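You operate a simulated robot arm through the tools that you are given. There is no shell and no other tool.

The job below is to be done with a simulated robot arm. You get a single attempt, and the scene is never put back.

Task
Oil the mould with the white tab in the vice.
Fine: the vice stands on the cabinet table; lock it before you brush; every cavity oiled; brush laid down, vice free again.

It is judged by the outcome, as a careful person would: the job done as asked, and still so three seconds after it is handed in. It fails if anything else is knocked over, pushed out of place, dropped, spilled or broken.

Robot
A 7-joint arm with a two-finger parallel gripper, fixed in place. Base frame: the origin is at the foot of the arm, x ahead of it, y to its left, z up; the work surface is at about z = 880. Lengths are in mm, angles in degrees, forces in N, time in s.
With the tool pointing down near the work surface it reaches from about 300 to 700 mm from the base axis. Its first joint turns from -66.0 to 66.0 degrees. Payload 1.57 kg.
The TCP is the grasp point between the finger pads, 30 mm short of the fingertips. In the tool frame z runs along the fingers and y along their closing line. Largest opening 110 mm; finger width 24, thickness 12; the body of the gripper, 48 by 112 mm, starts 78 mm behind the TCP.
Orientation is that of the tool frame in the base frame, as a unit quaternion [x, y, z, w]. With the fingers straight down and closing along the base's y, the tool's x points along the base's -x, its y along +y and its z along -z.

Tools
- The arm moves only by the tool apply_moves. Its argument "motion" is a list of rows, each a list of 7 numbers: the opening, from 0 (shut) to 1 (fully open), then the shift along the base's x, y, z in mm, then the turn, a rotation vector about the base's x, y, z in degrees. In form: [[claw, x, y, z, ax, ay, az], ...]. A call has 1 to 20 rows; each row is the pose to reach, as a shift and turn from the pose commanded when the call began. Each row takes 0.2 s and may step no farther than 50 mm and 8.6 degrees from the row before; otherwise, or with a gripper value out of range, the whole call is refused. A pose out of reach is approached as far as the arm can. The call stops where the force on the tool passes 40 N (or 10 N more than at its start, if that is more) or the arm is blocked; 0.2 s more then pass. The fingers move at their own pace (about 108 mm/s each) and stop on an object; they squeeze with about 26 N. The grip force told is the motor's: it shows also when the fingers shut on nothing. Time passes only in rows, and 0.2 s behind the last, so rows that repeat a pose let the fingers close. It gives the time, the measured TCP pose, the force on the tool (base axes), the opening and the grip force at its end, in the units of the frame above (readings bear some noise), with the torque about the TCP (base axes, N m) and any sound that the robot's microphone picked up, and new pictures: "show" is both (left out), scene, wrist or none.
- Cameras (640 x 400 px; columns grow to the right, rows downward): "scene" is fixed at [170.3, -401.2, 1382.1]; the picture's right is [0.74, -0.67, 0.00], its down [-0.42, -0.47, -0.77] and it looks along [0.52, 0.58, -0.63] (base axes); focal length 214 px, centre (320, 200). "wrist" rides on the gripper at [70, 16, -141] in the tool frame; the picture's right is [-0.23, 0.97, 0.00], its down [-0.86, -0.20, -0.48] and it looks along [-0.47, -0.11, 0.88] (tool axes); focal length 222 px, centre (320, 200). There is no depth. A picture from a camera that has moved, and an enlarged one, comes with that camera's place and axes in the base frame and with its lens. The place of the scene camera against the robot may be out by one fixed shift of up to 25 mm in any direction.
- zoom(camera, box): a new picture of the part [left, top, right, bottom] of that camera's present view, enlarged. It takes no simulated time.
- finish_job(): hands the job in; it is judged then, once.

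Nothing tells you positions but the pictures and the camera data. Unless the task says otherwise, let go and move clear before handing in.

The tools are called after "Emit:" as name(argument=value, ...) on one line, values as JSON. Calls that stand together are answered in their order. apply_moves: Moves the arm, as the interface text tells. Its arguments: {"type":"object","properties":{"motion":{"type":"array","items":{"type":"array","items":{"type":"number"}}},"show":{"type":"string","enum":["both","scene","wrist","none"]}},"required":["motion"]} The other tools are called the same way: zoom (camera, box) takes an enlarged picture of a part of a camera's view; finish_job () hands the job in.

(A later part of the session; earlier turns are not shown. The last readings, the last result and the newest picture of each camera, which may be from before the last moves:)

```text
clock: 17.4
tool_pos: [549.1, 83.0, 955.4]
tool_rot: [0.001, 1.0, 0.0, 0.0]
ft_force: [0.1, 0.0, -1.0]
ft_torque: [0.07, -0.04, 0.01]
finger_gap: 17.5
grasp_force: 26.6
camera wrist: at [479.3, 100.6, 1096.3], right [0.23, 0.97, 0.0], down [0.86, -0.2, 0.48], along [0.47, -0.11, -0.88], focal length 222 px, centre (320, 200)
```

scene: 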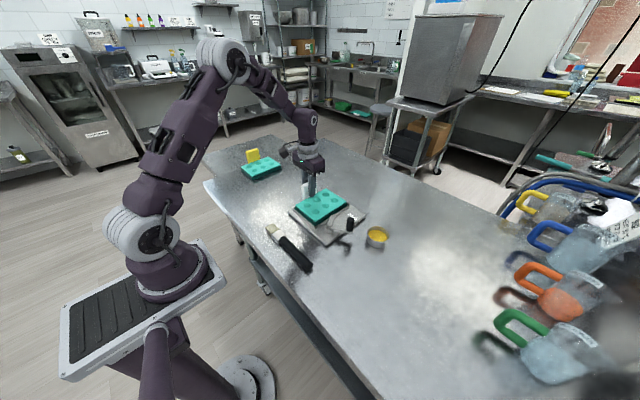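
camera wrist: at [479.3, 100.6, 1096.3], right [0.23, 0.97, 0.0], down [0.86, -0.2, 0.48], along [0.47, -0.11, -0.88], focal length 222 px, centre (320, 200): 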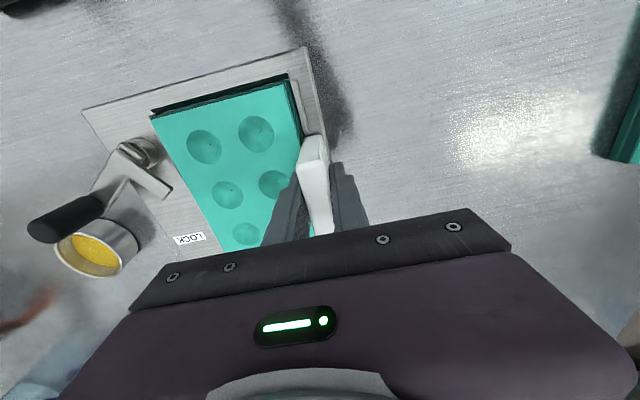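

No contact, and the base should now be below the wall tops. I'll continue down gently.

Emit:
apply_moves(motion=[[0, 0, 0, -2.5, 0, 0, 0], [0, 0, 0, -5, 0, 0, 0], [0, 0, 0, -7, 0, 0, 0], [0, 0, 0, -7, 0, 0, 0]])

Emit:
zoom(camera="wrist", box=[120, 40, 345, 180])

Emit:
zoom(camera="scene", box=[280, 170, 380, 250])

```text
clock: 18.4
tool_pos: [549.3, 83.9, 950.0]
tool_rot: [-0.001, 1.0, 0.001, 0.0]
ft_force: [-5.0, 6.8, 23.6]
ft_torque: [-0.11, -0.02, -0.07]
finger_gap: 17.7
grasp_force: 26.3
camera wrist: at [479.8, 100.6, 1090.6], right [0.23, 0.97, 0.0], down [0.85, -0.2, 0.48], along [0.47, -0.11, -0.88], focal length 222 px, centre (320, 200)
```

scene: 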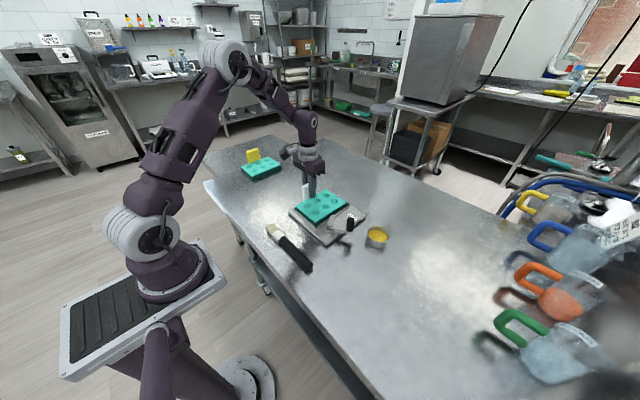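
wrist: 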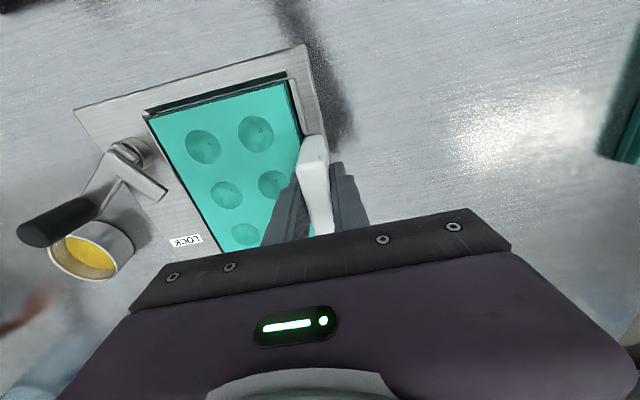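

```text
2.84 times, centred on (232, 110) of wrist
camera zoom: at [479.8, 100.6, 1090.6], right [0.23, 0.97, 0.0], down [0.85, -0.2, 0.48], along [0.47, -0.11, -0.88], focal length 632 px, centre (569, 456)
```

zoom: 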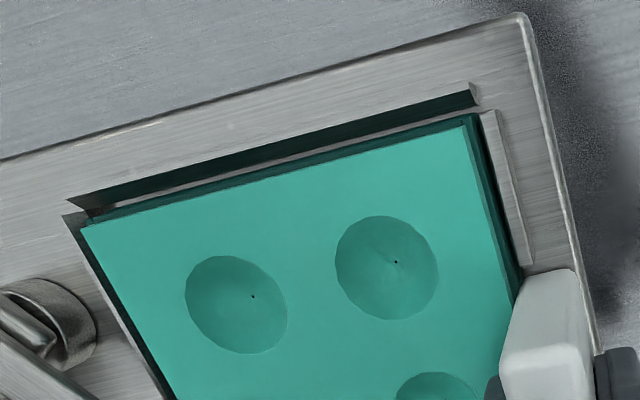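

```text
5.00 times, centred on (330, 210) of scene
camera zoom: at [169.7, -401.0, 1382.2], right [0.74, -0.67, 0.0], down [-0.42, -0.47, -0.77], along [0.52, 0.58, -0.63], focal length 1072 px, centre (270, 150)
```

zoom: 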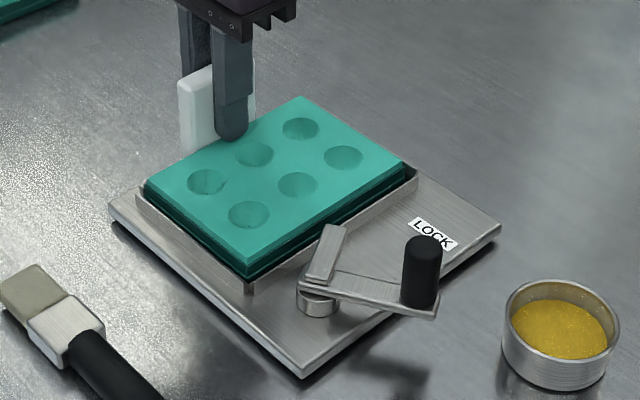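

There is contact at TCP z≈950 with about 24 N. I need to tell whether the base is on the floor or caught on a lip, so I'll zoom in closely.

Emit:
zoom(camera="scene", box=[300, 190, 370, 235])

Emit:
zoom(camera="scene", box=[235, 145, 295, 190])

Emit:
zoom(camera="wrist", box=[270, 70, 345, 160])

```text
8.89 times, centred on (335, 212) of scene
camera zoom: at [169.7, -401.0, 1382.2], right [0.74, -0.67, 0.0], down [-0.42, -0.47, -0.77], along [0.52, 0.58, -0.63], focal length 1906 px, centre (187, 89)
```

zoom: 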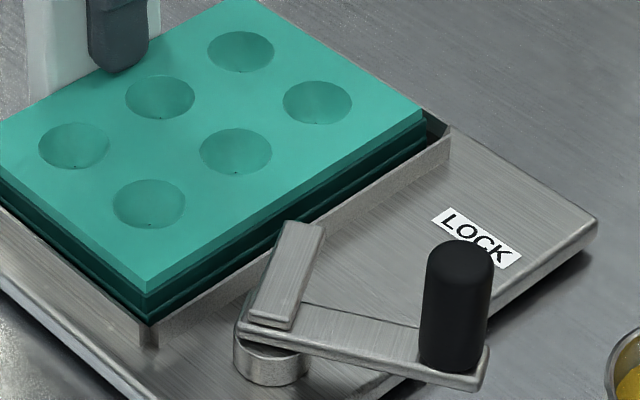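

```text
8.89 times, centred on (265, 168) of scene
camera zoom: at [169.7, -401.0, 1382.2], right [0.74, -0.67, 0.0], down [-0.42, -0.47, -0.77], along [0.52, 0.58, -0.63], focal length 1906 px, centre (809, 489)
```

zoom: 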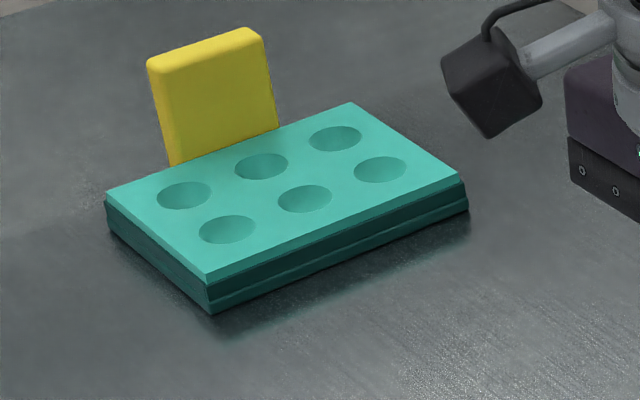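

```text
4.44 times, centred on (308, 115) of wrist
camera zoom: at [479.8, 100.6, 1090.6], right [0.23, 0.97, 0.0], down [0.85, -0.2, 0.48], along [0.47, -0.11, -0.88], focal length 987 px, centre (376, 578)
```

zoom: 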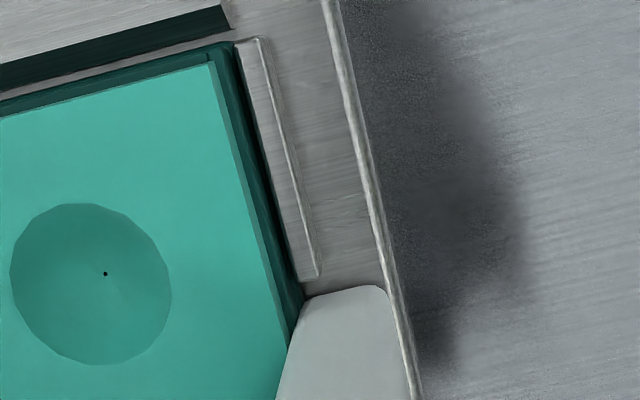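

The picture suggests the base lies inside the walls, perhaps already on the floor. I'll unload slightly and read the force to check.

Emit:
apply_moves(motion=[[0, 0, 0, 1, 0, 0, 0], [0, 0, 0, 1, 0, 0, 0], [0, 0, 0, 1, 0, 0, 0]], show="none")

Emit:
apply_moves(motion=[[0, 0, 0, 1, 0, 0, 0], [0, 0, 0, 1, 0, 0, 0], [0, 0, 0, 1, 0, 0, 0]], show="none")

```text
clock: 19.2
tool_pos: [549.8, 82.7, 950.3]
tool_rot: [0.0, 1.0, 0.0, 0.001]
ft_force: [7.4, 11.0, 14.9]
ft_torque: [-0.02, -0.63, 0.07]
finger_gap: 17.4
grasp_force: 25.8
```

```text
clock: 20.0
tool_pos: [547.7, 81.6, 949.6]
tool_rot: [0.0, 1.0, -0.001, -0.001]
ft_force: [1.9, 2.7, 3.0]
ft_torque: [0.06, -0.39, 0.22]
finger_gap: 17.4
grasp_force: 26.2
```

Contact now starts at about 12–13 mm above the table level, which matches a 12 mm vice plate, so the mould is resting on the nest floor. I'll release the tab and rise.

Emit:
apply_moves(motion=[[0.2, 0, 0, 0, 0, 0, 0], [0.35, 0, 0, 0, 0, 0, 0], [0.35, 0, 0, 0, 0, 0, 0], [0.35, 0, 0, 20, 0, 0, 0], [0.35, 0, 0, 60, 0, 0, 0], [0.35, 0, -20, 100, 0, 0, 0], [0.35, 0, -40, 140, 0, 0, 0], [0.35, 0, -40, 140, 0, 0, 0]])

```text
clock: 21.8
tool_pos: [548.5, 38.9, 1088.7]
tool_rot: [0.0, 1.0, -0.001, 0.0]
ft_force: [-0.7, 0.2, 0.4]
ft_torque: [0.03, -0.02, -0.01]
finger_gap: 38.4
grasp_force: 0.1
camera wrist: at [478.6, 56.7, 1229.7], right [0.23, 0.97, 0.0], down [0.85, -0.2, 0.48], along [0.47, -0.11, -0.88], focal length 222 px, centre (320, 200)
```

scene: 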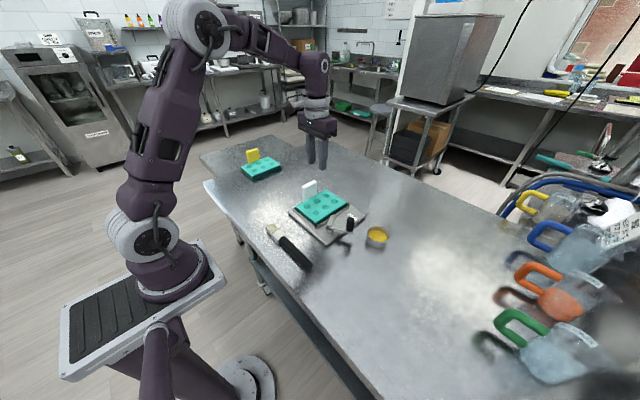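
wrist: 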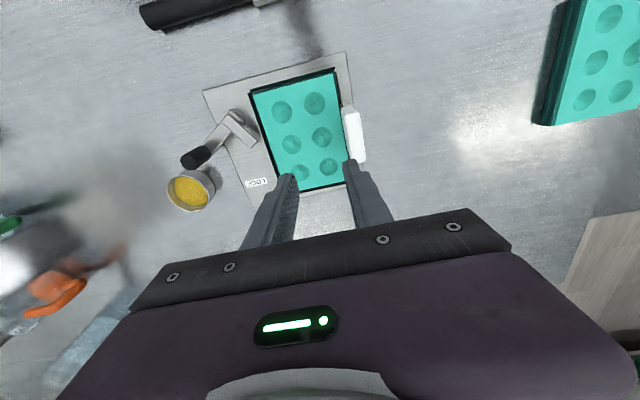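

Emit:
zoom(camera="wrist", box=[230, 50, 380, 200])

Emit:
zoom(camera="scene", box=[284, 175, 372, 250])

Emit:
zoom(camera="wrist", box=[310, 60, 380, 160])

```text
2.67 times, centred on (305, 125) of wrist
camera zoom: at [478.6, 56.7, 1229.7], right [0.23, 0.97, 0.0], down [0.85, -0.2, 0.48], along [0.47, -0.11, -0.88], focal length 592 px, centre (360, 400)
```

zoom: 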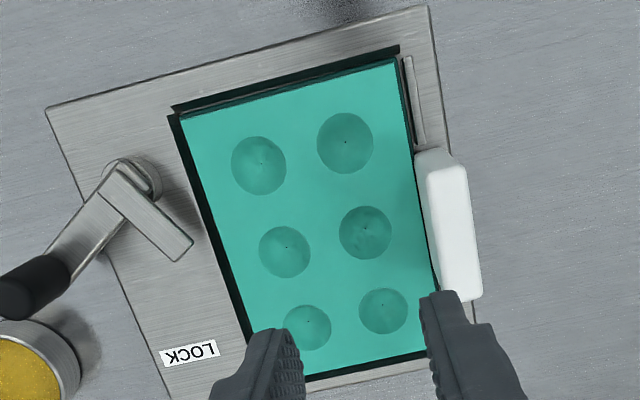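

```text
5.33 times, centred on (328, 212) of scene
camera zoom: at [170.2, -401.2, 1382.1], right [0.74, -0.67, 0.0], down [-0.42, -0.47, -0.77], along [0.52, 0.58, -0.63], focal length 1144 px, centre (277, 133)
```

zoom: 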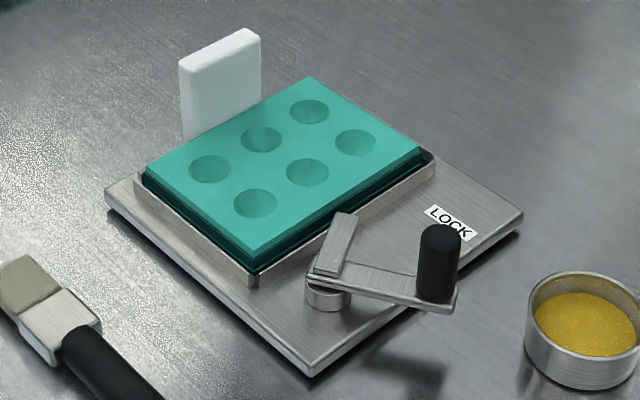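

```text
4.00 times, centred on (345, 110) of wrist
camera zoom: at [478.6, 56.7, 1229.7], right [0.23, 0.97, 0.0], down [0.85, -0.2, 0.48], along [0.47, -0.11, -0.88], focal length 888 px, centre (220, 560)
```

zoom: 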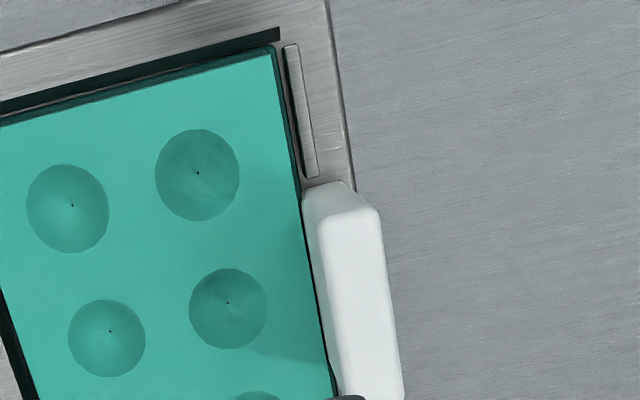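

The mould sits level and centred in the nest with its tab through the gap. Next is the lever: I'll move above the knob with the tool turned −30° about z so the fingers straddle it along its path.

Emit:
apply_moves(motion=[[0.45, -3, -33, 0, 0, 0, -6], [0.45, -7, -66, -5, 0, 0, -12], [0.45, -11, -99, -10, 0, 0, -18], [0.45, -14, -132, -15, 0, 0, -24], [0.45, -17.5, -166, -20, 0, 0, -30], [0.45, -17.5, -166, -20, 0, 0, -30]])

```text
clock: 23.2
tool_pos: [528.9, -121.9, 1067.4]
tool_rot: [0.26, 0.966, 0.0, 0.0]
ft_force: [0.4, 0.2, -0.1]
ft_torque: [0.02, 0.03, -0.02]
finger_gap: 49.4
grasp_force: 0.1
camera wrist: at [477.2, -72.9, 1209.1], right [0.68, 0.73, 0.0], down [0.64, -0.6, 0.48], along [0.35, -0.33, -0.88], focal length 222 px, centre (320, 200)
```

scene: 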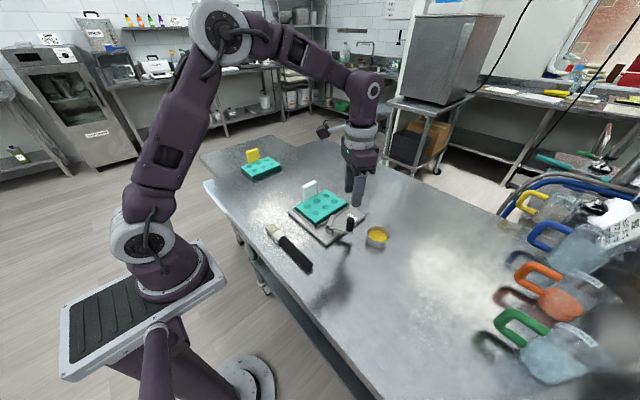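
wrist: 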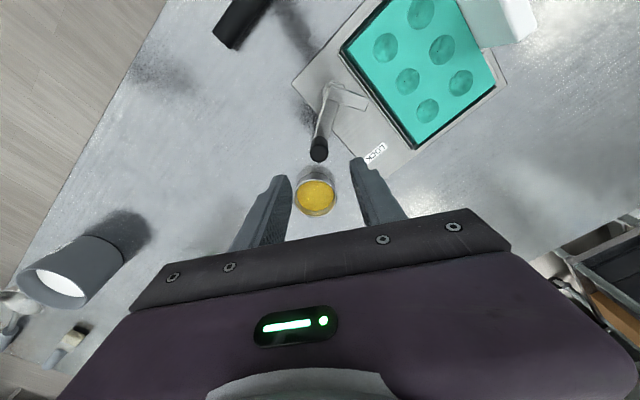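

Emit:
zoom(camera="wrist", box=[0, 200, 170, 400])

Emit:
zoom(camera="wrist", box=[270, 60, 400, 220])

```text
2.00 times, centred on (85, 300) of wrist
camera zoom: at [477.2, -72.9, 1209.1], right [0.68, 0.73, 0.0], down [0.64, -0.6, 0.48], along [0.35, -0.33, -0.88], focal length 444 px, centre (790, 0)
```

zoom: 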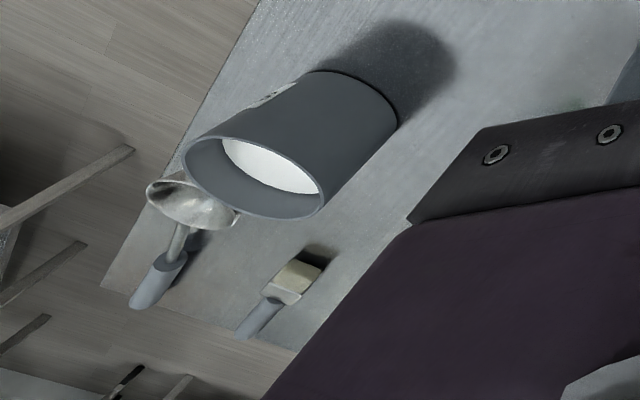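

```text
2.50 times, centred on (335, 140) of wrist
camera zoom: at [477.2, -72.9, 1209.1], right [0.68, 0.73, 0.0], down [0.64, -0.6, 0.48], along [0.35, -0.33, -0.88], focal length 555 px, centre (282, 350)
```

zoom: 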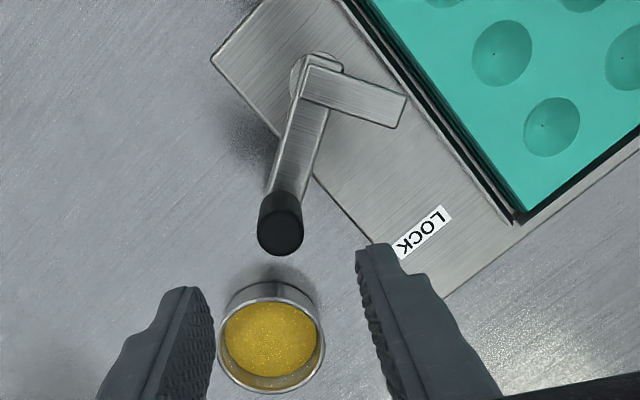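

The other tub, ladle and small brush are far away and I'll leave them alone. The knob is directly under the TCP, so I'll descend around it.

Emit:
apply_moves(motion=[[0.45, 0.4, 0, -40, 0, 0, 0], [0.45, 0.4, 0, -80, 0, 0, 0], [0.45, 0.4, 0, -100, 0, 0, 0], [0.45, 0.4, 0, -115, 0, 0, 0], [0.45, 0.4, 0, -115, 0, 0, 0]])

Emit:
zoom(camera="wrist", box=[240, 80, 400, 240])

Emit:
zoom(camera="scene", box=[300, 180, 400, 260])

```text
clock: 24.4
tool_pos: [531.0, -122.8, 953.3]
tool_rot: [0.259, 0.966, 0.0, 0.0]
ft_force: [-0.6, -0.1, 0.3]
ft_torque: [0.01, 0.03, -0.01]
finger_gap: 49.5
grasp_force: 0.0
camera wrist: at [479.1, -73.3, 1095.5], right [0.68, 0.73, 0.0], down [0.64, -0.6, 0.48], along [0.35, -0.33, -0.88], focal length 222 px, centre (320, 200)
```

scene: 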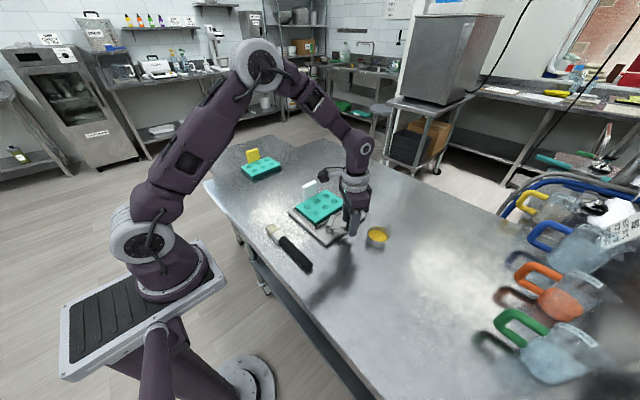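
wrist: 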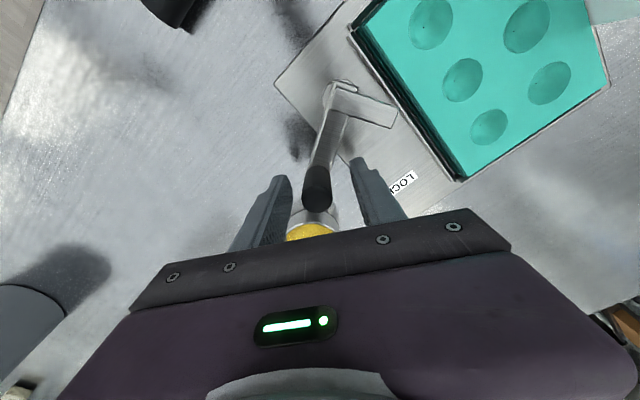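

```text
2.50 times, centred on (320, 160) of wrist
camera zoom: at [479.1, -73.3, 1095.5], right [0.68, 0.73, 0.0], down [0.64, -0.6, 0.48], along [0.35, -0.33, -0.88], focal length 555 px, centre (320, 300)
```

zoom: 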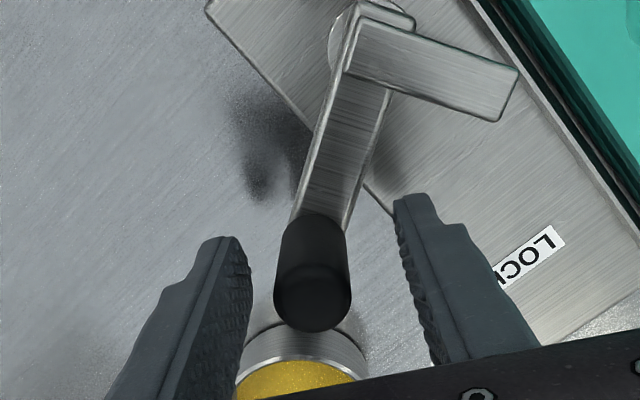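

```text
5.00 times, centred on (350, 220) of scene
camera zoom: at [170.3, -401.2, 1382.1], right [0.74, -0.67, 0.0], down [-0.42, -0.47, -0.77], along [0.52, 0.58, -0.63], focal length 1072 px, centre (170, 100)
```

zoom: 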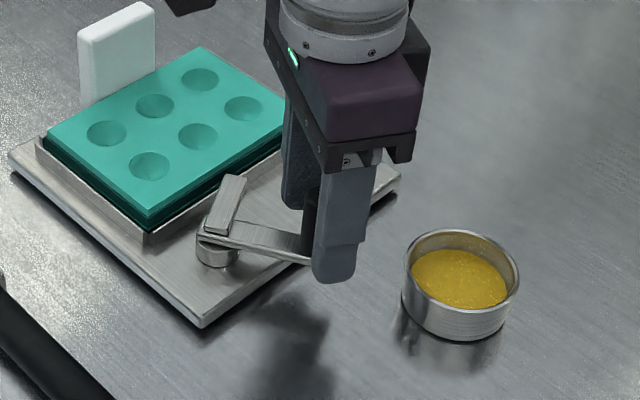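

The knob is between the fingers, so I'll close on it.

Emit:
apply_moves(motion=[[0.3, 0, 0, 0, 0, 0, 0], [0.15, 0, 0, 0, 0, 0, 0], [0, 0, 0, 0, 0, 0, 0], [0, 0, 0, 0, 0, 0, 0]])

```text
clock: 25.4
tool_pos: [531.0, -123.6, 954.7]
tool_rot: [0.259, 0.966, 0.0, 0.0]
ft_force: [0.9, -10.2, 0.1]
ft_torque: [-0.07, -0.21, 0.16]
finger_gap: 21.6
grasp_force: 25.7
camera wrist: at [479.2, -74.0, 1095.7], right [0.68, 0.73, 0.0], down [0.64, -0.6, 0.48], along [0.35, -0.33, -0.88], focal length 222 px, centre (320, 200)
```

scene: 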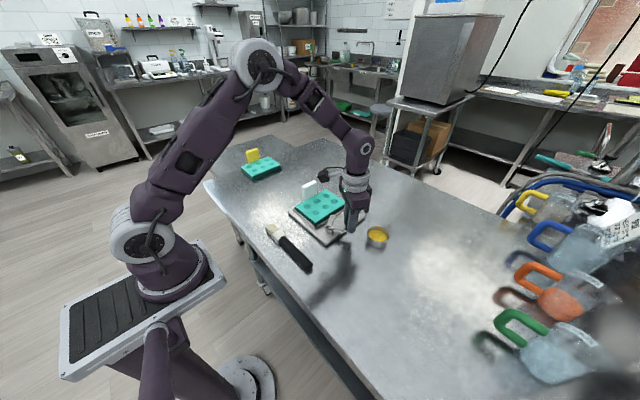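
wrist: 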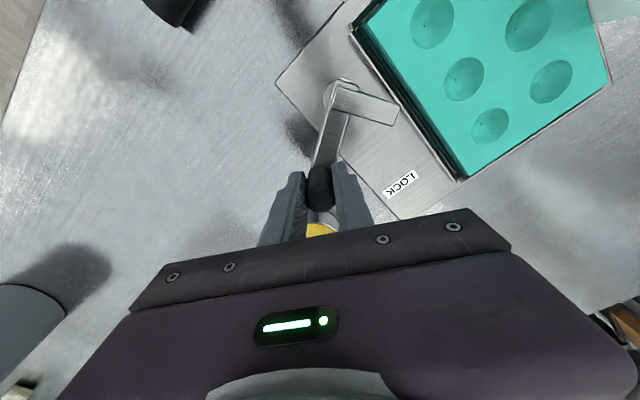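

The knob is gripped. I'll swing it along its arc about the pivot near (500, −72.5), turning the tool with it and checking the force after the first part.

Emit:
apply_moves(motion=[[0, 3.4, 2.3, 0, 0, 0, 4], [0, 6.8, 4.7, 0, 0, 0, 8], [0, 9.9, 7.5, 0, 0, 0, 12], [0, 12.9, 10.4, 0, 0, 0, 16], [0, 12.9, 10.4, 0, 0, 0, 16]], show="wrist")

```text
clock: 26.6
tool_pos: [544.3, -110.4, 954.7]
tool_rot: [0.121, 0.993, 0.0, -0.001]
ft_force: [-1.4, -4.0, 0.2]
ft_torque: [0.02, 0.35, 0.24]
finger_gap: 21.8
grasp_force: 26.1
camera wrist: at [482.1, -78.0, 1096.1], right [0.46, 0.89, 0.0], down [0.78, -0.4, 0.48], along [0.42, -0.22, -0.88], focal length 222 px, centre (320, 200)
```

wrist: 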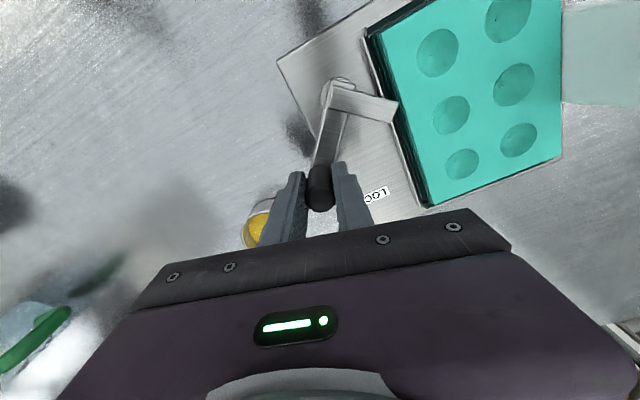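

The lever turns freely with low force. I'll continue the arc while watching the clamp bar near the mould's edge.

Emit:
apply_moves(motion=[[0, 2.7, 3.1, 0, 0, 0, 4], [0, 5.2, 6.4, 0, 0, 0, 8], [0, 7.5, 9.9, 0, 0, 0, 12], [0, 9.5, 13.5, 0, 0, 0, 16], [0, 9.5, 13.5, 0, 0, 0, 16]], show="wrist")

Emit:
zoom(camera="wrist", box=[280, 50, 440, 200])

Emit:
zoom(camera="scene", box=[300, 180, 380, 250])

```text
clock: 27.8
tool_pos: [554.1, -98.1, 955.0]
tool_rot: [-0.018, 1.0, -0.001, -0.001]
ft_force: [-1.3, 2.7, 0.2]
ft_torque: [-0.38, -0.03, -0.07]
finger_gap: 21.9
grasp_force: 26.0
camera wrist: at [484.4, -83.4, 1096.3], right [0.19, 0.98, 0.0], down [0.86, -0.17, 0.48], along [0.47, -0.09, -0.88], focal length 222 px, centre (320, 200)
```

wrist: 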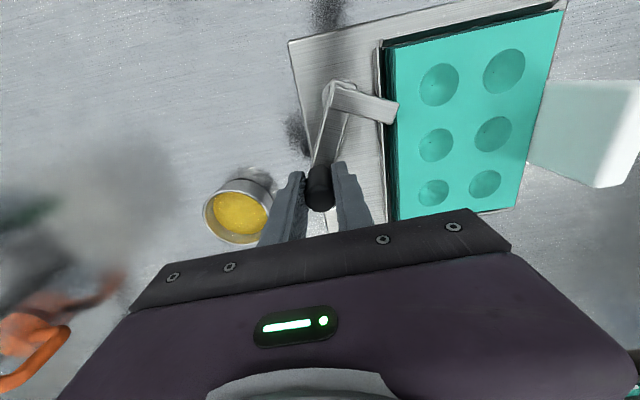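

```text
2.67 times, centred on (360, 125) of wrist
camera zoom: at [484.4, -83.4, 1096.3], right [0.19, 0.98, 0.0], down [0.86, -0.17, 0.48], along [0.47, -0.09, -0.88], focal length 592 px, centre (213, 400)
```

zoom: 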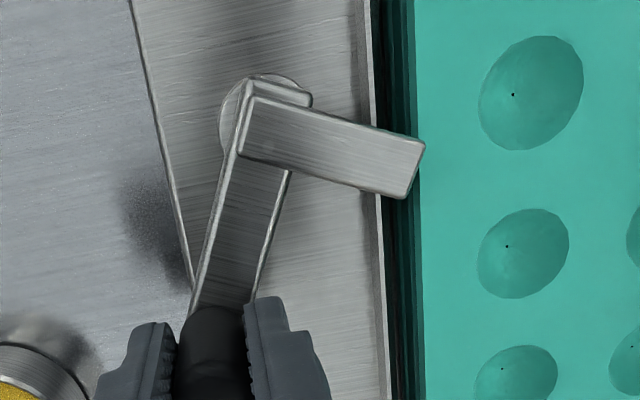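

```text
5.71 times, centred on (340, 215) of scene
camera zoom: at [170.6, -401.2, 1382.0], right [0.74, -0.67, 0.0], down [-0.42, -0.47, -0.77], along [0.52, 0.58, -0.63], focal length 1226 px, centre (206, 114)
```

zoom: 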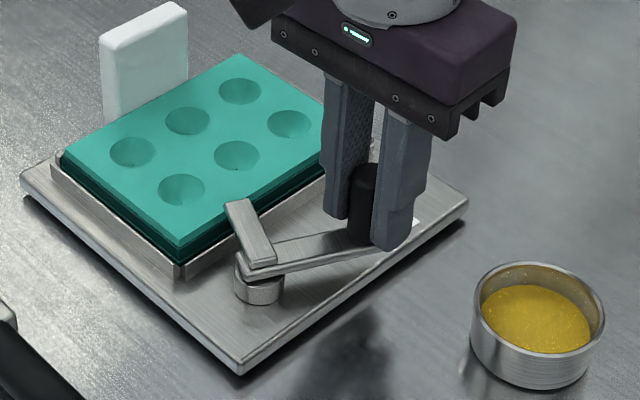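

The clamp bar passes over the mould's edge as it should. I'll carry on toward LOCK.

Emit:
apply_moves(motion=[[0, 1.75, 3.8, 0, 0, 0, 4], [0, 3.25, 7.6, 0, 0, 0, 8], [0, 4.5, 11.6, 0, 0, 0, 12], [0, 5.4, 15.6, 0, 0, 0, 16], [0, 6.1, 19.7, 0, 0, 0, 20], [0, 6.1, 19.7, 0, 0, 0, 20]], show="wrist")

Emit:
zoom(camera="wrist", box=[280, 50, 440, 200])

Emit:
zoom(camera="scene", box=[300, 180, 380, 250])

```text
clock: 29.2
tool_pos: [561.0, -79.5, 955.1]
tool_rot: [-0.191, 0.982, 0.0, -0.001]
ft_force: [-11.0, 4.4, 0.7]
ft_torque: [-0.14, 0.39, -0.07]
finger_gap: 21.7
grasp_force: 25.8
camera wrist: at [490.2, -89.7, 1096.6], right [-0.16, 0.99, 0.0], down [0.87, 0.14, 0.48], along [0.47, 0.07, -0.88], focal length 222 px, centre (320, 200)
```

wrist: 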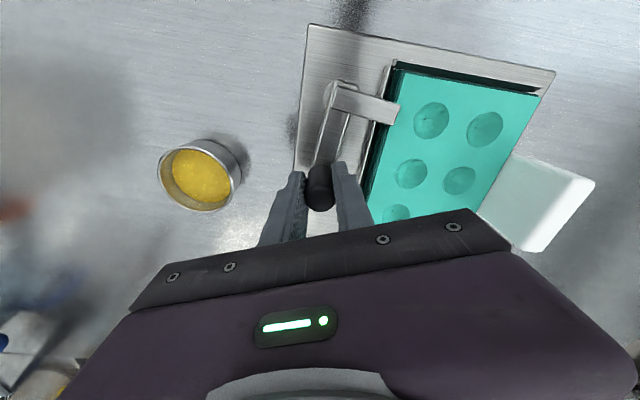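

```text
2.67 times, centred on (360, 125) of wrist
camera zoom: at [490.2, -89.7, 1096.6], right [-0.16, 0.99, 0.0], down [0.87, 0.14, 0.48], along [0.47, 0.07, -0.88], focal length 592 px, centre (213, 400)
```

zoom: 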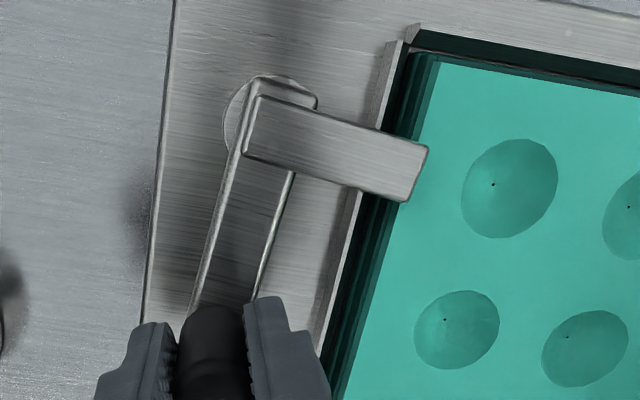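

```text
5.71 times, centred on (340, 215) of scene
camera zoom: at [170.1, -401.1, 1382.1], right [0.74, -0.67, 0.0], down [-0.42, -0.47, -0.77], along [0.52, 0.58, -0.63], focal length 1226 px, centre (206, 114)
```

zoom: 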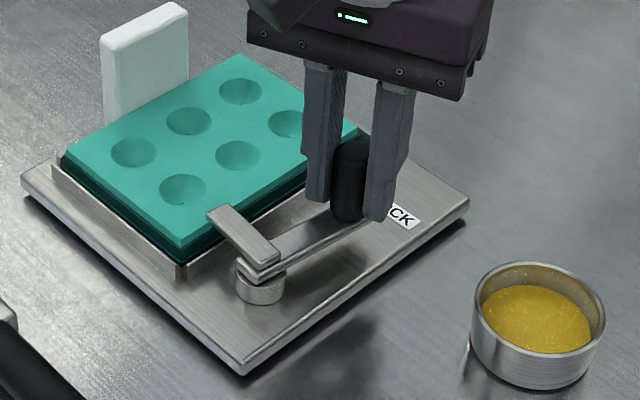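

The handle is about 6–7° short of pointing along +x. I'll keep going in small steps with a slight radius correction, listening for a click or stop.

Emit:
apply_moves(motion=[[0, -0.6, 2, 0, 0, 0, 2], [0, -0.8, 4, 0, 0, 0, 4], [0, -0.8, 4, 0, 0, 0, 4]], show="none")

Emit:
apply_moves(motion=[[0, 0, 2, 0, 0, 0, 2], [0, 0, 4, 0, 0, 0, 4], [0, 0, 4, 0, 0, 0, 4]], show="wrist")

Emit:
zoom(camera="wrist", box=[280, 50, 440, 200])

Emit:
zoom(camera="scene", box=[300, 180, 380, 250])

```text
clock: 30.0
tool_pos: [561.9, -75.7, 954.8]
tool_rot: [-0.225, 0.974, -0.001, 0.001]
ft_force: [-0.6, 1.3, 0.2]
ft_torque: [0.02, 0.34, 0.0]
finger_gap: 21.9
grasp_force: 26.8
```

```text
clock: 30.8
tool_pos: [560.1, -71.7, 956.2]
tool_rot: [-0.259, 0.966, -0.001, 0.0]
ft_force: [8.3, -12.0, -0.6]
ft_torque: [-0.06, 0.11, -0.08]
finger_gap: 21.5
grasp_force: 26.2
camera wrist: at [492.6, -92.1, 1096.8], right [-0.29, 0.96, 0.0], down [0.84, 0.26, 0.48], along [0.46, 0.14, -0.88], focal length 222 px, centre (320, 200)
```

wrist: 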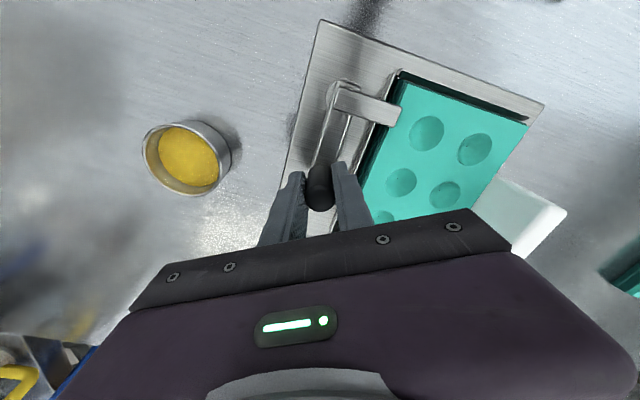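

```text
2.67 times, centred on (360, 125) of wrist
camera zoom: at [492.6, -92.1, 1096.8], right [-0.29, 0.96, 0.0], down [0.84, 0.26, 0.48], along [0.46, 0.14, -0.88], focal length 592 px, centre (213, 400)
```

zoom: 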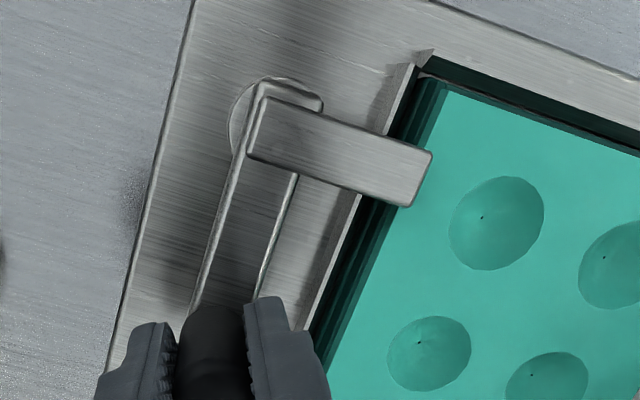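

```text
5.71 times, centred on (340, 215) of scene
camera zoom: at [170.7, -401.5, 1381.9], right [0.74, -0.67, 0.0], down [-0.42, -0.47, -0.77], along [0.52, 0.58, -0.63], focal length 1226 px, centre (206, 114)
```

zoom: 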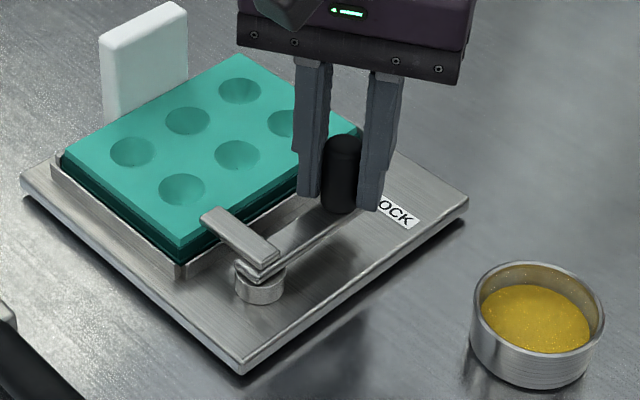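

The force is now resisting in y, so I may be at the end stop. I'll nudge a little further to confirm.

Emit:
apply_moves(motion=[[0, 0.7, 1.2, 0, 0, 0, 1], [0, 0.7, 1.2, 0, 0, 0, 1], [0, 0.7, 1.2, 0, 0, 0, 1]], show="none")

```text
clock: 31.6
tool_pos: [562.2, -71.2, 956.3]
tool_rot: [-0.267, 0.964, 0.0, 0.001]
ft_force: [5.5, -16.9, 0.0]
ft_torque: [-0.13, -0.1, -0.08]
finger_gap: 21.6
grasp_force: 25.6
```

The force rises steadily with the handle parallel to the nest edge, so I take this as the LOCK end stop. I'll release the knob and check that it stays.

Emit:
apply_moves(motion=[[0, 0, -0.7, 0, 0, 0, 0], [0.2, 0, -0.7, 0, 0, 0, 0], [0.4, 0, -0.7, 0, 0, 0, 0], [0.4, 0, -0.7, 0, 0, 0, 0], [0.4, 0, -0.7, 30, 0, 0, 0], [0.4, 0, -0.7, 70, 0, 0, 0], [0.4, 0, -0.7, 110, 0, 0, 0], [0.4, 0, -0.7, 110, 0, 0, 0]])

Emit:
zoom(camera="scene", box=[290, 175, 380, 250])

Emit:
zoom(camera="wrist", box=[240, 40, 440, 220])

```text
clock: 33.4
tool_pos: [558.3, -70.1, 1063.1]
tool_rot: [-0.268, 0.963, 0.001, 0.0]
ft_force: [-0.1, -1.2, -0.3]
ft_torque: [-0.01, 0.01, 0.03]
finger_gap: 43.7
grasp_force: 0.1
camera wrist: at [490.8, -91.0, 1205.3], right [-0.31, 0.95, 0.0], down [0.84, 0.27, 0.48], along [0.46, 0.15, -0.88], focal length 222 px, centre (320, 200)
```

scene: 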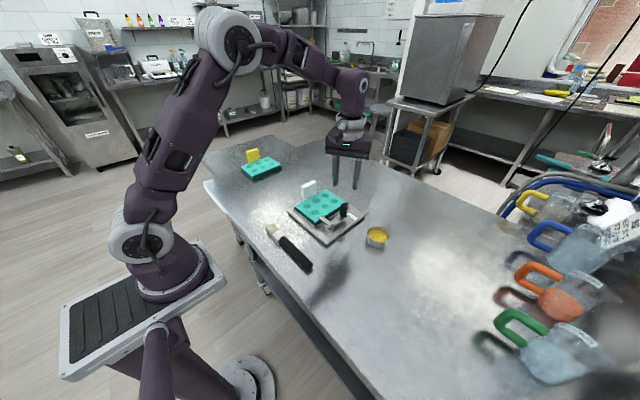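
wrist: 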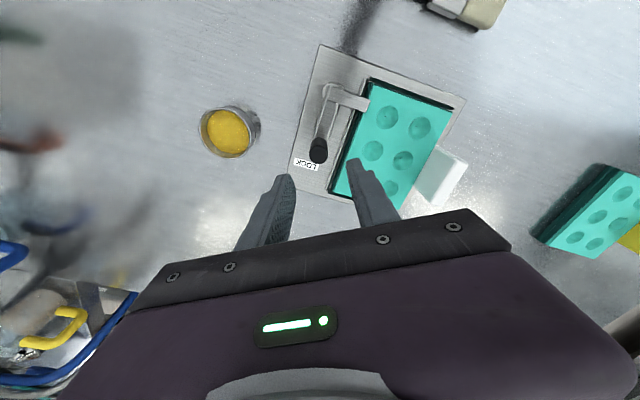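

```text
5.33 times, centred on (335, 212) of scene
camera zoom: at [170.3, -401.2, 1382.1], right [0.74, -0.67, 0.0], down [-0.42, -0.47, -0.77], along [0.52, 0.58, -0.63], focal length 1144 px, centre (240, 133)
```

zoom: 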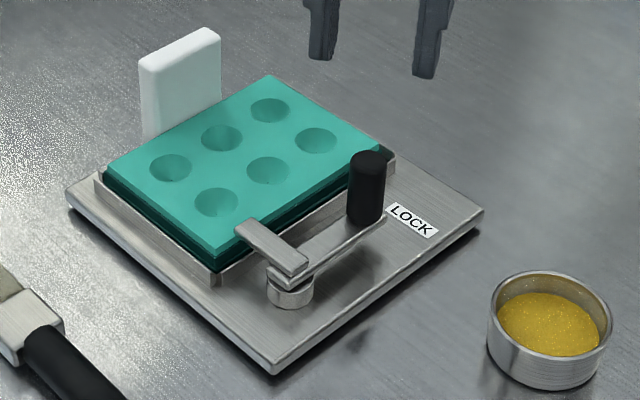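

```text
2.22 times, centred on (340, 130) of wrist
camera zoom: at [490.8, -91.0, 1205.3], right [-0.31, 0.95, 0.0], down [0.84, 0.27, 0.48], along [0.46, 0.15, -0.88], focal length 494 px, centre (276, 356)
```

zoom: 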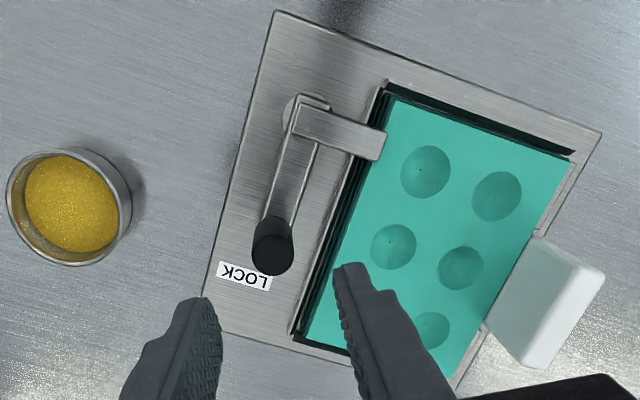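

The lever is at LOCK with the clamp bar over the mould. Next is the brush, which lies along y at x≈370, so I'll turn the tool to about +90° and hover over its handle.

Emit:
apply_moves(motion=[[0.4, -26, 2, 0, 0, 0, 8.4], [0.4, -52, 4, 0, 0, 0, 16.8], [0.5, -78, 7, 0, 0, 0, 25.2], [0.5, -104, 10, 0, 0, 0, 33.6], [0.5, -130, 14, 0, 0, 0, 42], [0.5, -156, 18, 0, 0, 0, 50.4], [0.5, -186, 22, 0, 0, 0, 58.8], [0.5, -186, 22, 0, 0, 0, 58.8]])

```text
clock: 35.2
tool_pos: [372.3, -47.7, 1065.4]
tool_rot: [0.707, -0.707, 0.0, -0.001]
ft_force: [0.9, -0.3, -0.2]
ft_torque: [0.01, 0.02, 0.04]
finger_gap: 55.3
grasp_force: 0.2
camera wrist: at [356.5, -117.2, 1206.1], right [-0.97, 0.23, 0.0], down [0.2, 0.85, 0.48], along [0.11, 0.47, -0.88], focal length 222 px, centre (320, 200)
```

scene: 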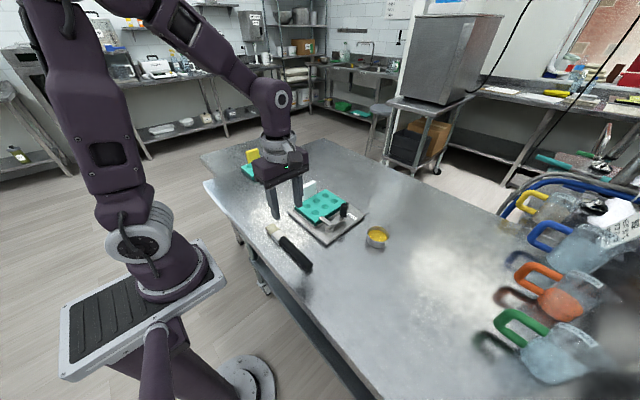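
wrist: 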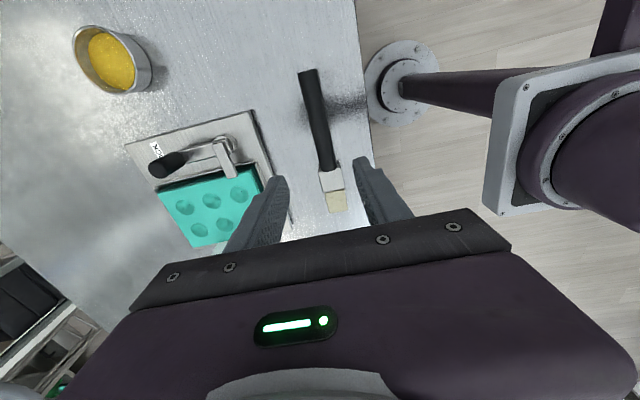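

Emit:
zoom(camera="wrist", box=[270, 50, 390, 230])

Emit:
zoom(camera="scene", box=[250, 210, 330, 280])

Emit:
zoom(camera="wrist", box=[60, 10, 270, 240])

```text
2.22 times, centred on (330, 140) of wrist
camera zoom: at [356.5, -117.2, 1206.1], right [-0.97, 0.23, 0.0], down [0.2, 0.85, 0.48], along [0.11, 0.47, -0.88], focal length 494 px, centre (298, 333)
```

zoom: 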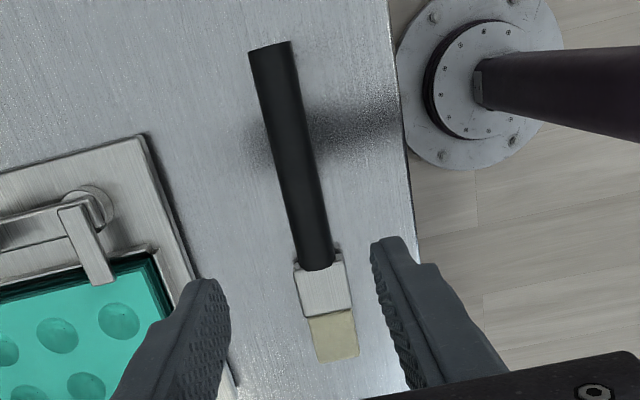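

```text
5.71 times, centred on (290, 245) of scene
camera zoom: at [170.2, -401.2, 1382.1], right [0.74, -0.67, 0.0], down [-0.42, -0.47, -0.77], along [0.52, 0.58, -0.63], focal length 1226 px, centre (491, -57)
```

zoom: 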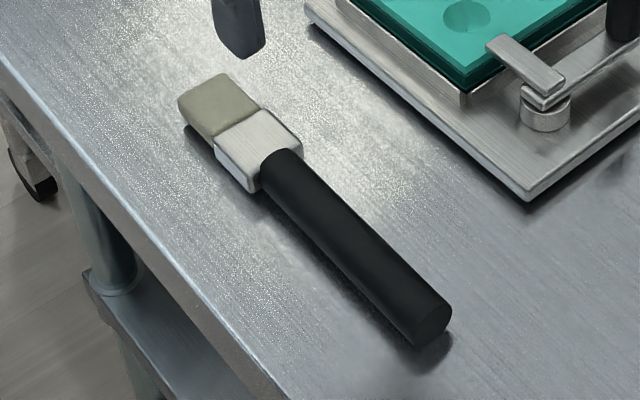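

```text
1.74 times, centred on (165, 125) of wrist
camera zoom: at [356.5, -117.2, 1206.1], right [-0.97, 0.23, 0.0], down [0.2, 0.85, 0.48], along [0.11, 0.47, -0.88], focal length 386 px, centre (590, 330)
```

zoom: 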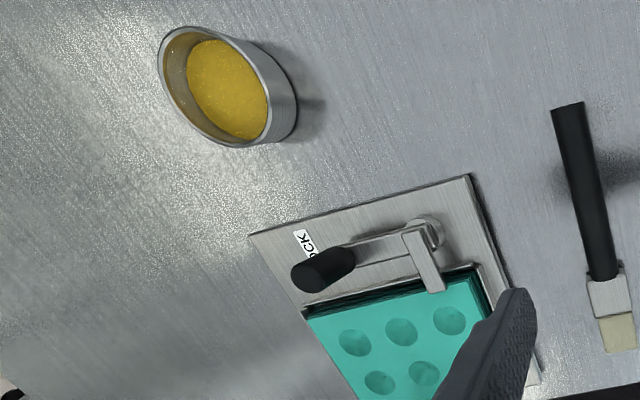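

The brush lies at x≈371. Its handle is about 25 mm in diameter, from y=−128 to 1, followed by the ferrule to 36 and the bristles to about 77. I'll hover lower over the handle just behind the ferrule.

Emit:
apply_moves(motion=[[0.5, -1.2, 15, -40, 0, 0, 0], [0.5, -1.2, 31.5, -80, 0, 0, 0], [0.5, -1.2, 31.5, -105, 0, 0, 0], [0.5, -1.2, 31.5, -105, 0, 0, 0]])

Emit:
zoom(camera="wrist", box=[240, 70, 400, 230])

Emit:
zoom(camera="scene", box=[250, 200, 340, 280])

```text
clock: 36.2
tool_pos: [372.0, -17.6, 961.8]
tool_rot: [-0.705, 0.709, 0.0, -0.001]
ft_force: [0.1, -0.4, 1.0]
ft_torque: [0.04, 0.01, 0.01]
finger_gap: 55.0
grasp_force: 0.1
camera wrist: at [355.6, -86.0, 1102.8], right [-0.97, 0.23, 0.0], down [0.2, 0.85, 0.48], along [0.11, 0.47, -0.88], focal length 222 px, centre (320, 200)
```

scene: 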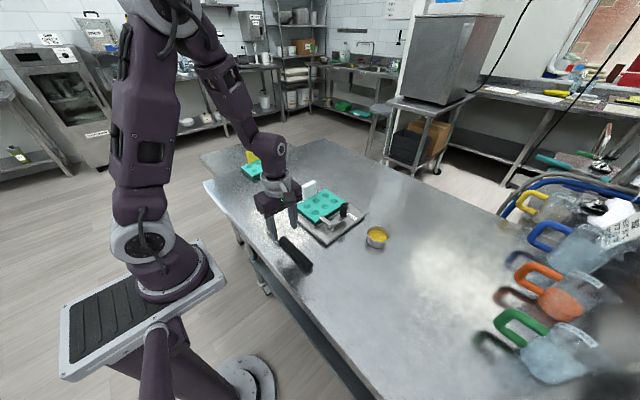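
wrist: 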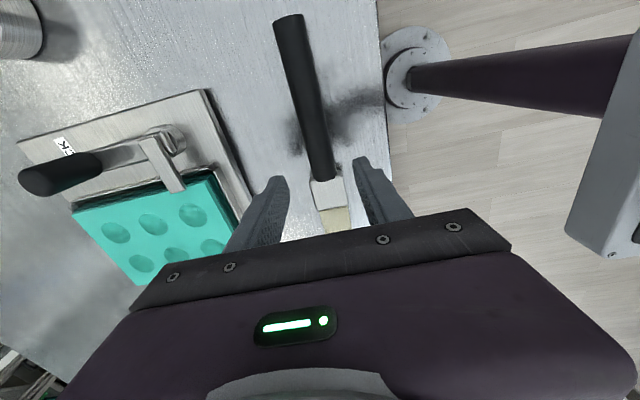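

```text
2.50 times, centred on (320, 150) of wrist
camera zoom: at [355.6, -86.0, 1102.8], right [-0.97, 0.23, 0.0], down [0.2, 0.85, 0.48], along [0.11, 0.47, -0.88], focal length 555 px, centre (320, 325)
```

zoom: 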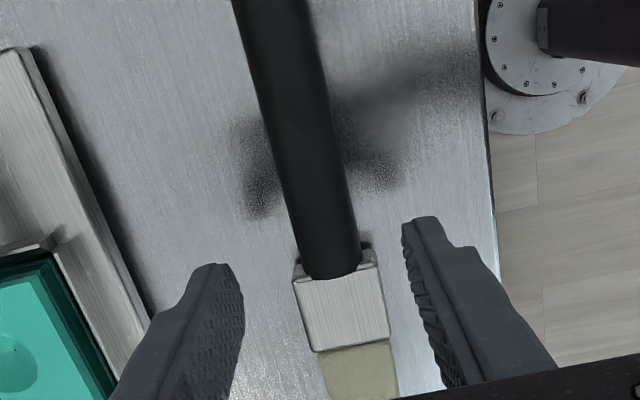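

```text
5.00 times, centred on (295, 240) of scene
camera zoom: at [170.3, -401.1, 1382.1], right [0.74, -0.67, 0.0], down [-0.42, -0.47, -0.77], along [0.52, 0.58, -0.63], focal length 1072 px, centre (445, 0)
```

zoom: 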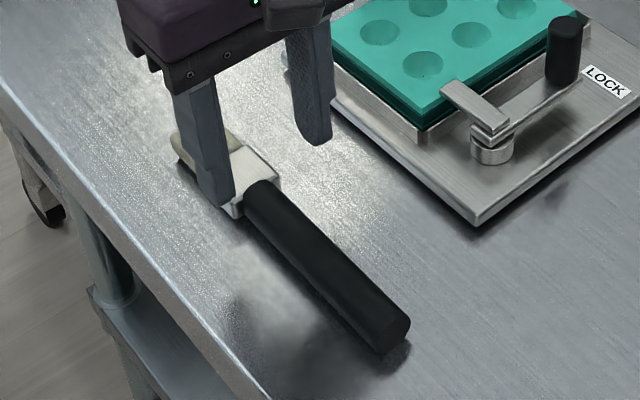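

The TCP is centred on the handle with about 4 mm to spare before the ferrule. I'll descend until the tips are about 2 mm above the table and close.

Emit:
apply_moves(motion=[[0.5, -0.7, 0, -25, 0, 0, 0], [0.5, -0.7, 0, -42, 0, 0, 0], [0.5, -0.7, 0, -48.5, 0, 0, 0], [0.5, -0.7, 0, -48.5, 0, 0, 0], [0.3, -0.7, 0, -48.5, 0, 0, 0], [0.1, -0.7, 0, -48.5, 0, 0, 0], [0, -0.7, 0, -48.5, 0, 0, 0], [0, -0.7, 0, -48.5, 0, 0, 0]])

```text
clock: 38.0
tool_pos: [372.4, -17.0, 913.5]
tool_rot: [-0.706, 0.708, -0.001, 0.0]
ft_force: [0.0, 1.3, 0.2]
ft_torque: [0.02, -0.01, 0.02]
finger_gap: 23.2
grasp_force: 26.3
camera wrist: at [356.5, -85.6, 1053.6], right [-0.97, 0.23, 0.0], down [0.2, 0.85, 0.48], along [0.11, 0.47, -0.88], focal length 222 px, centre (320, 200)
```

scene: 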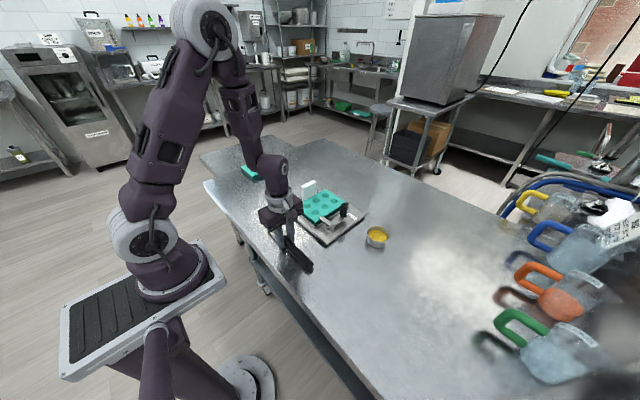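
wrist: 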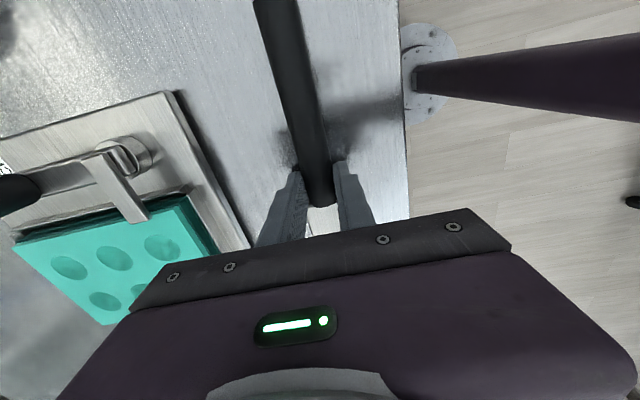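

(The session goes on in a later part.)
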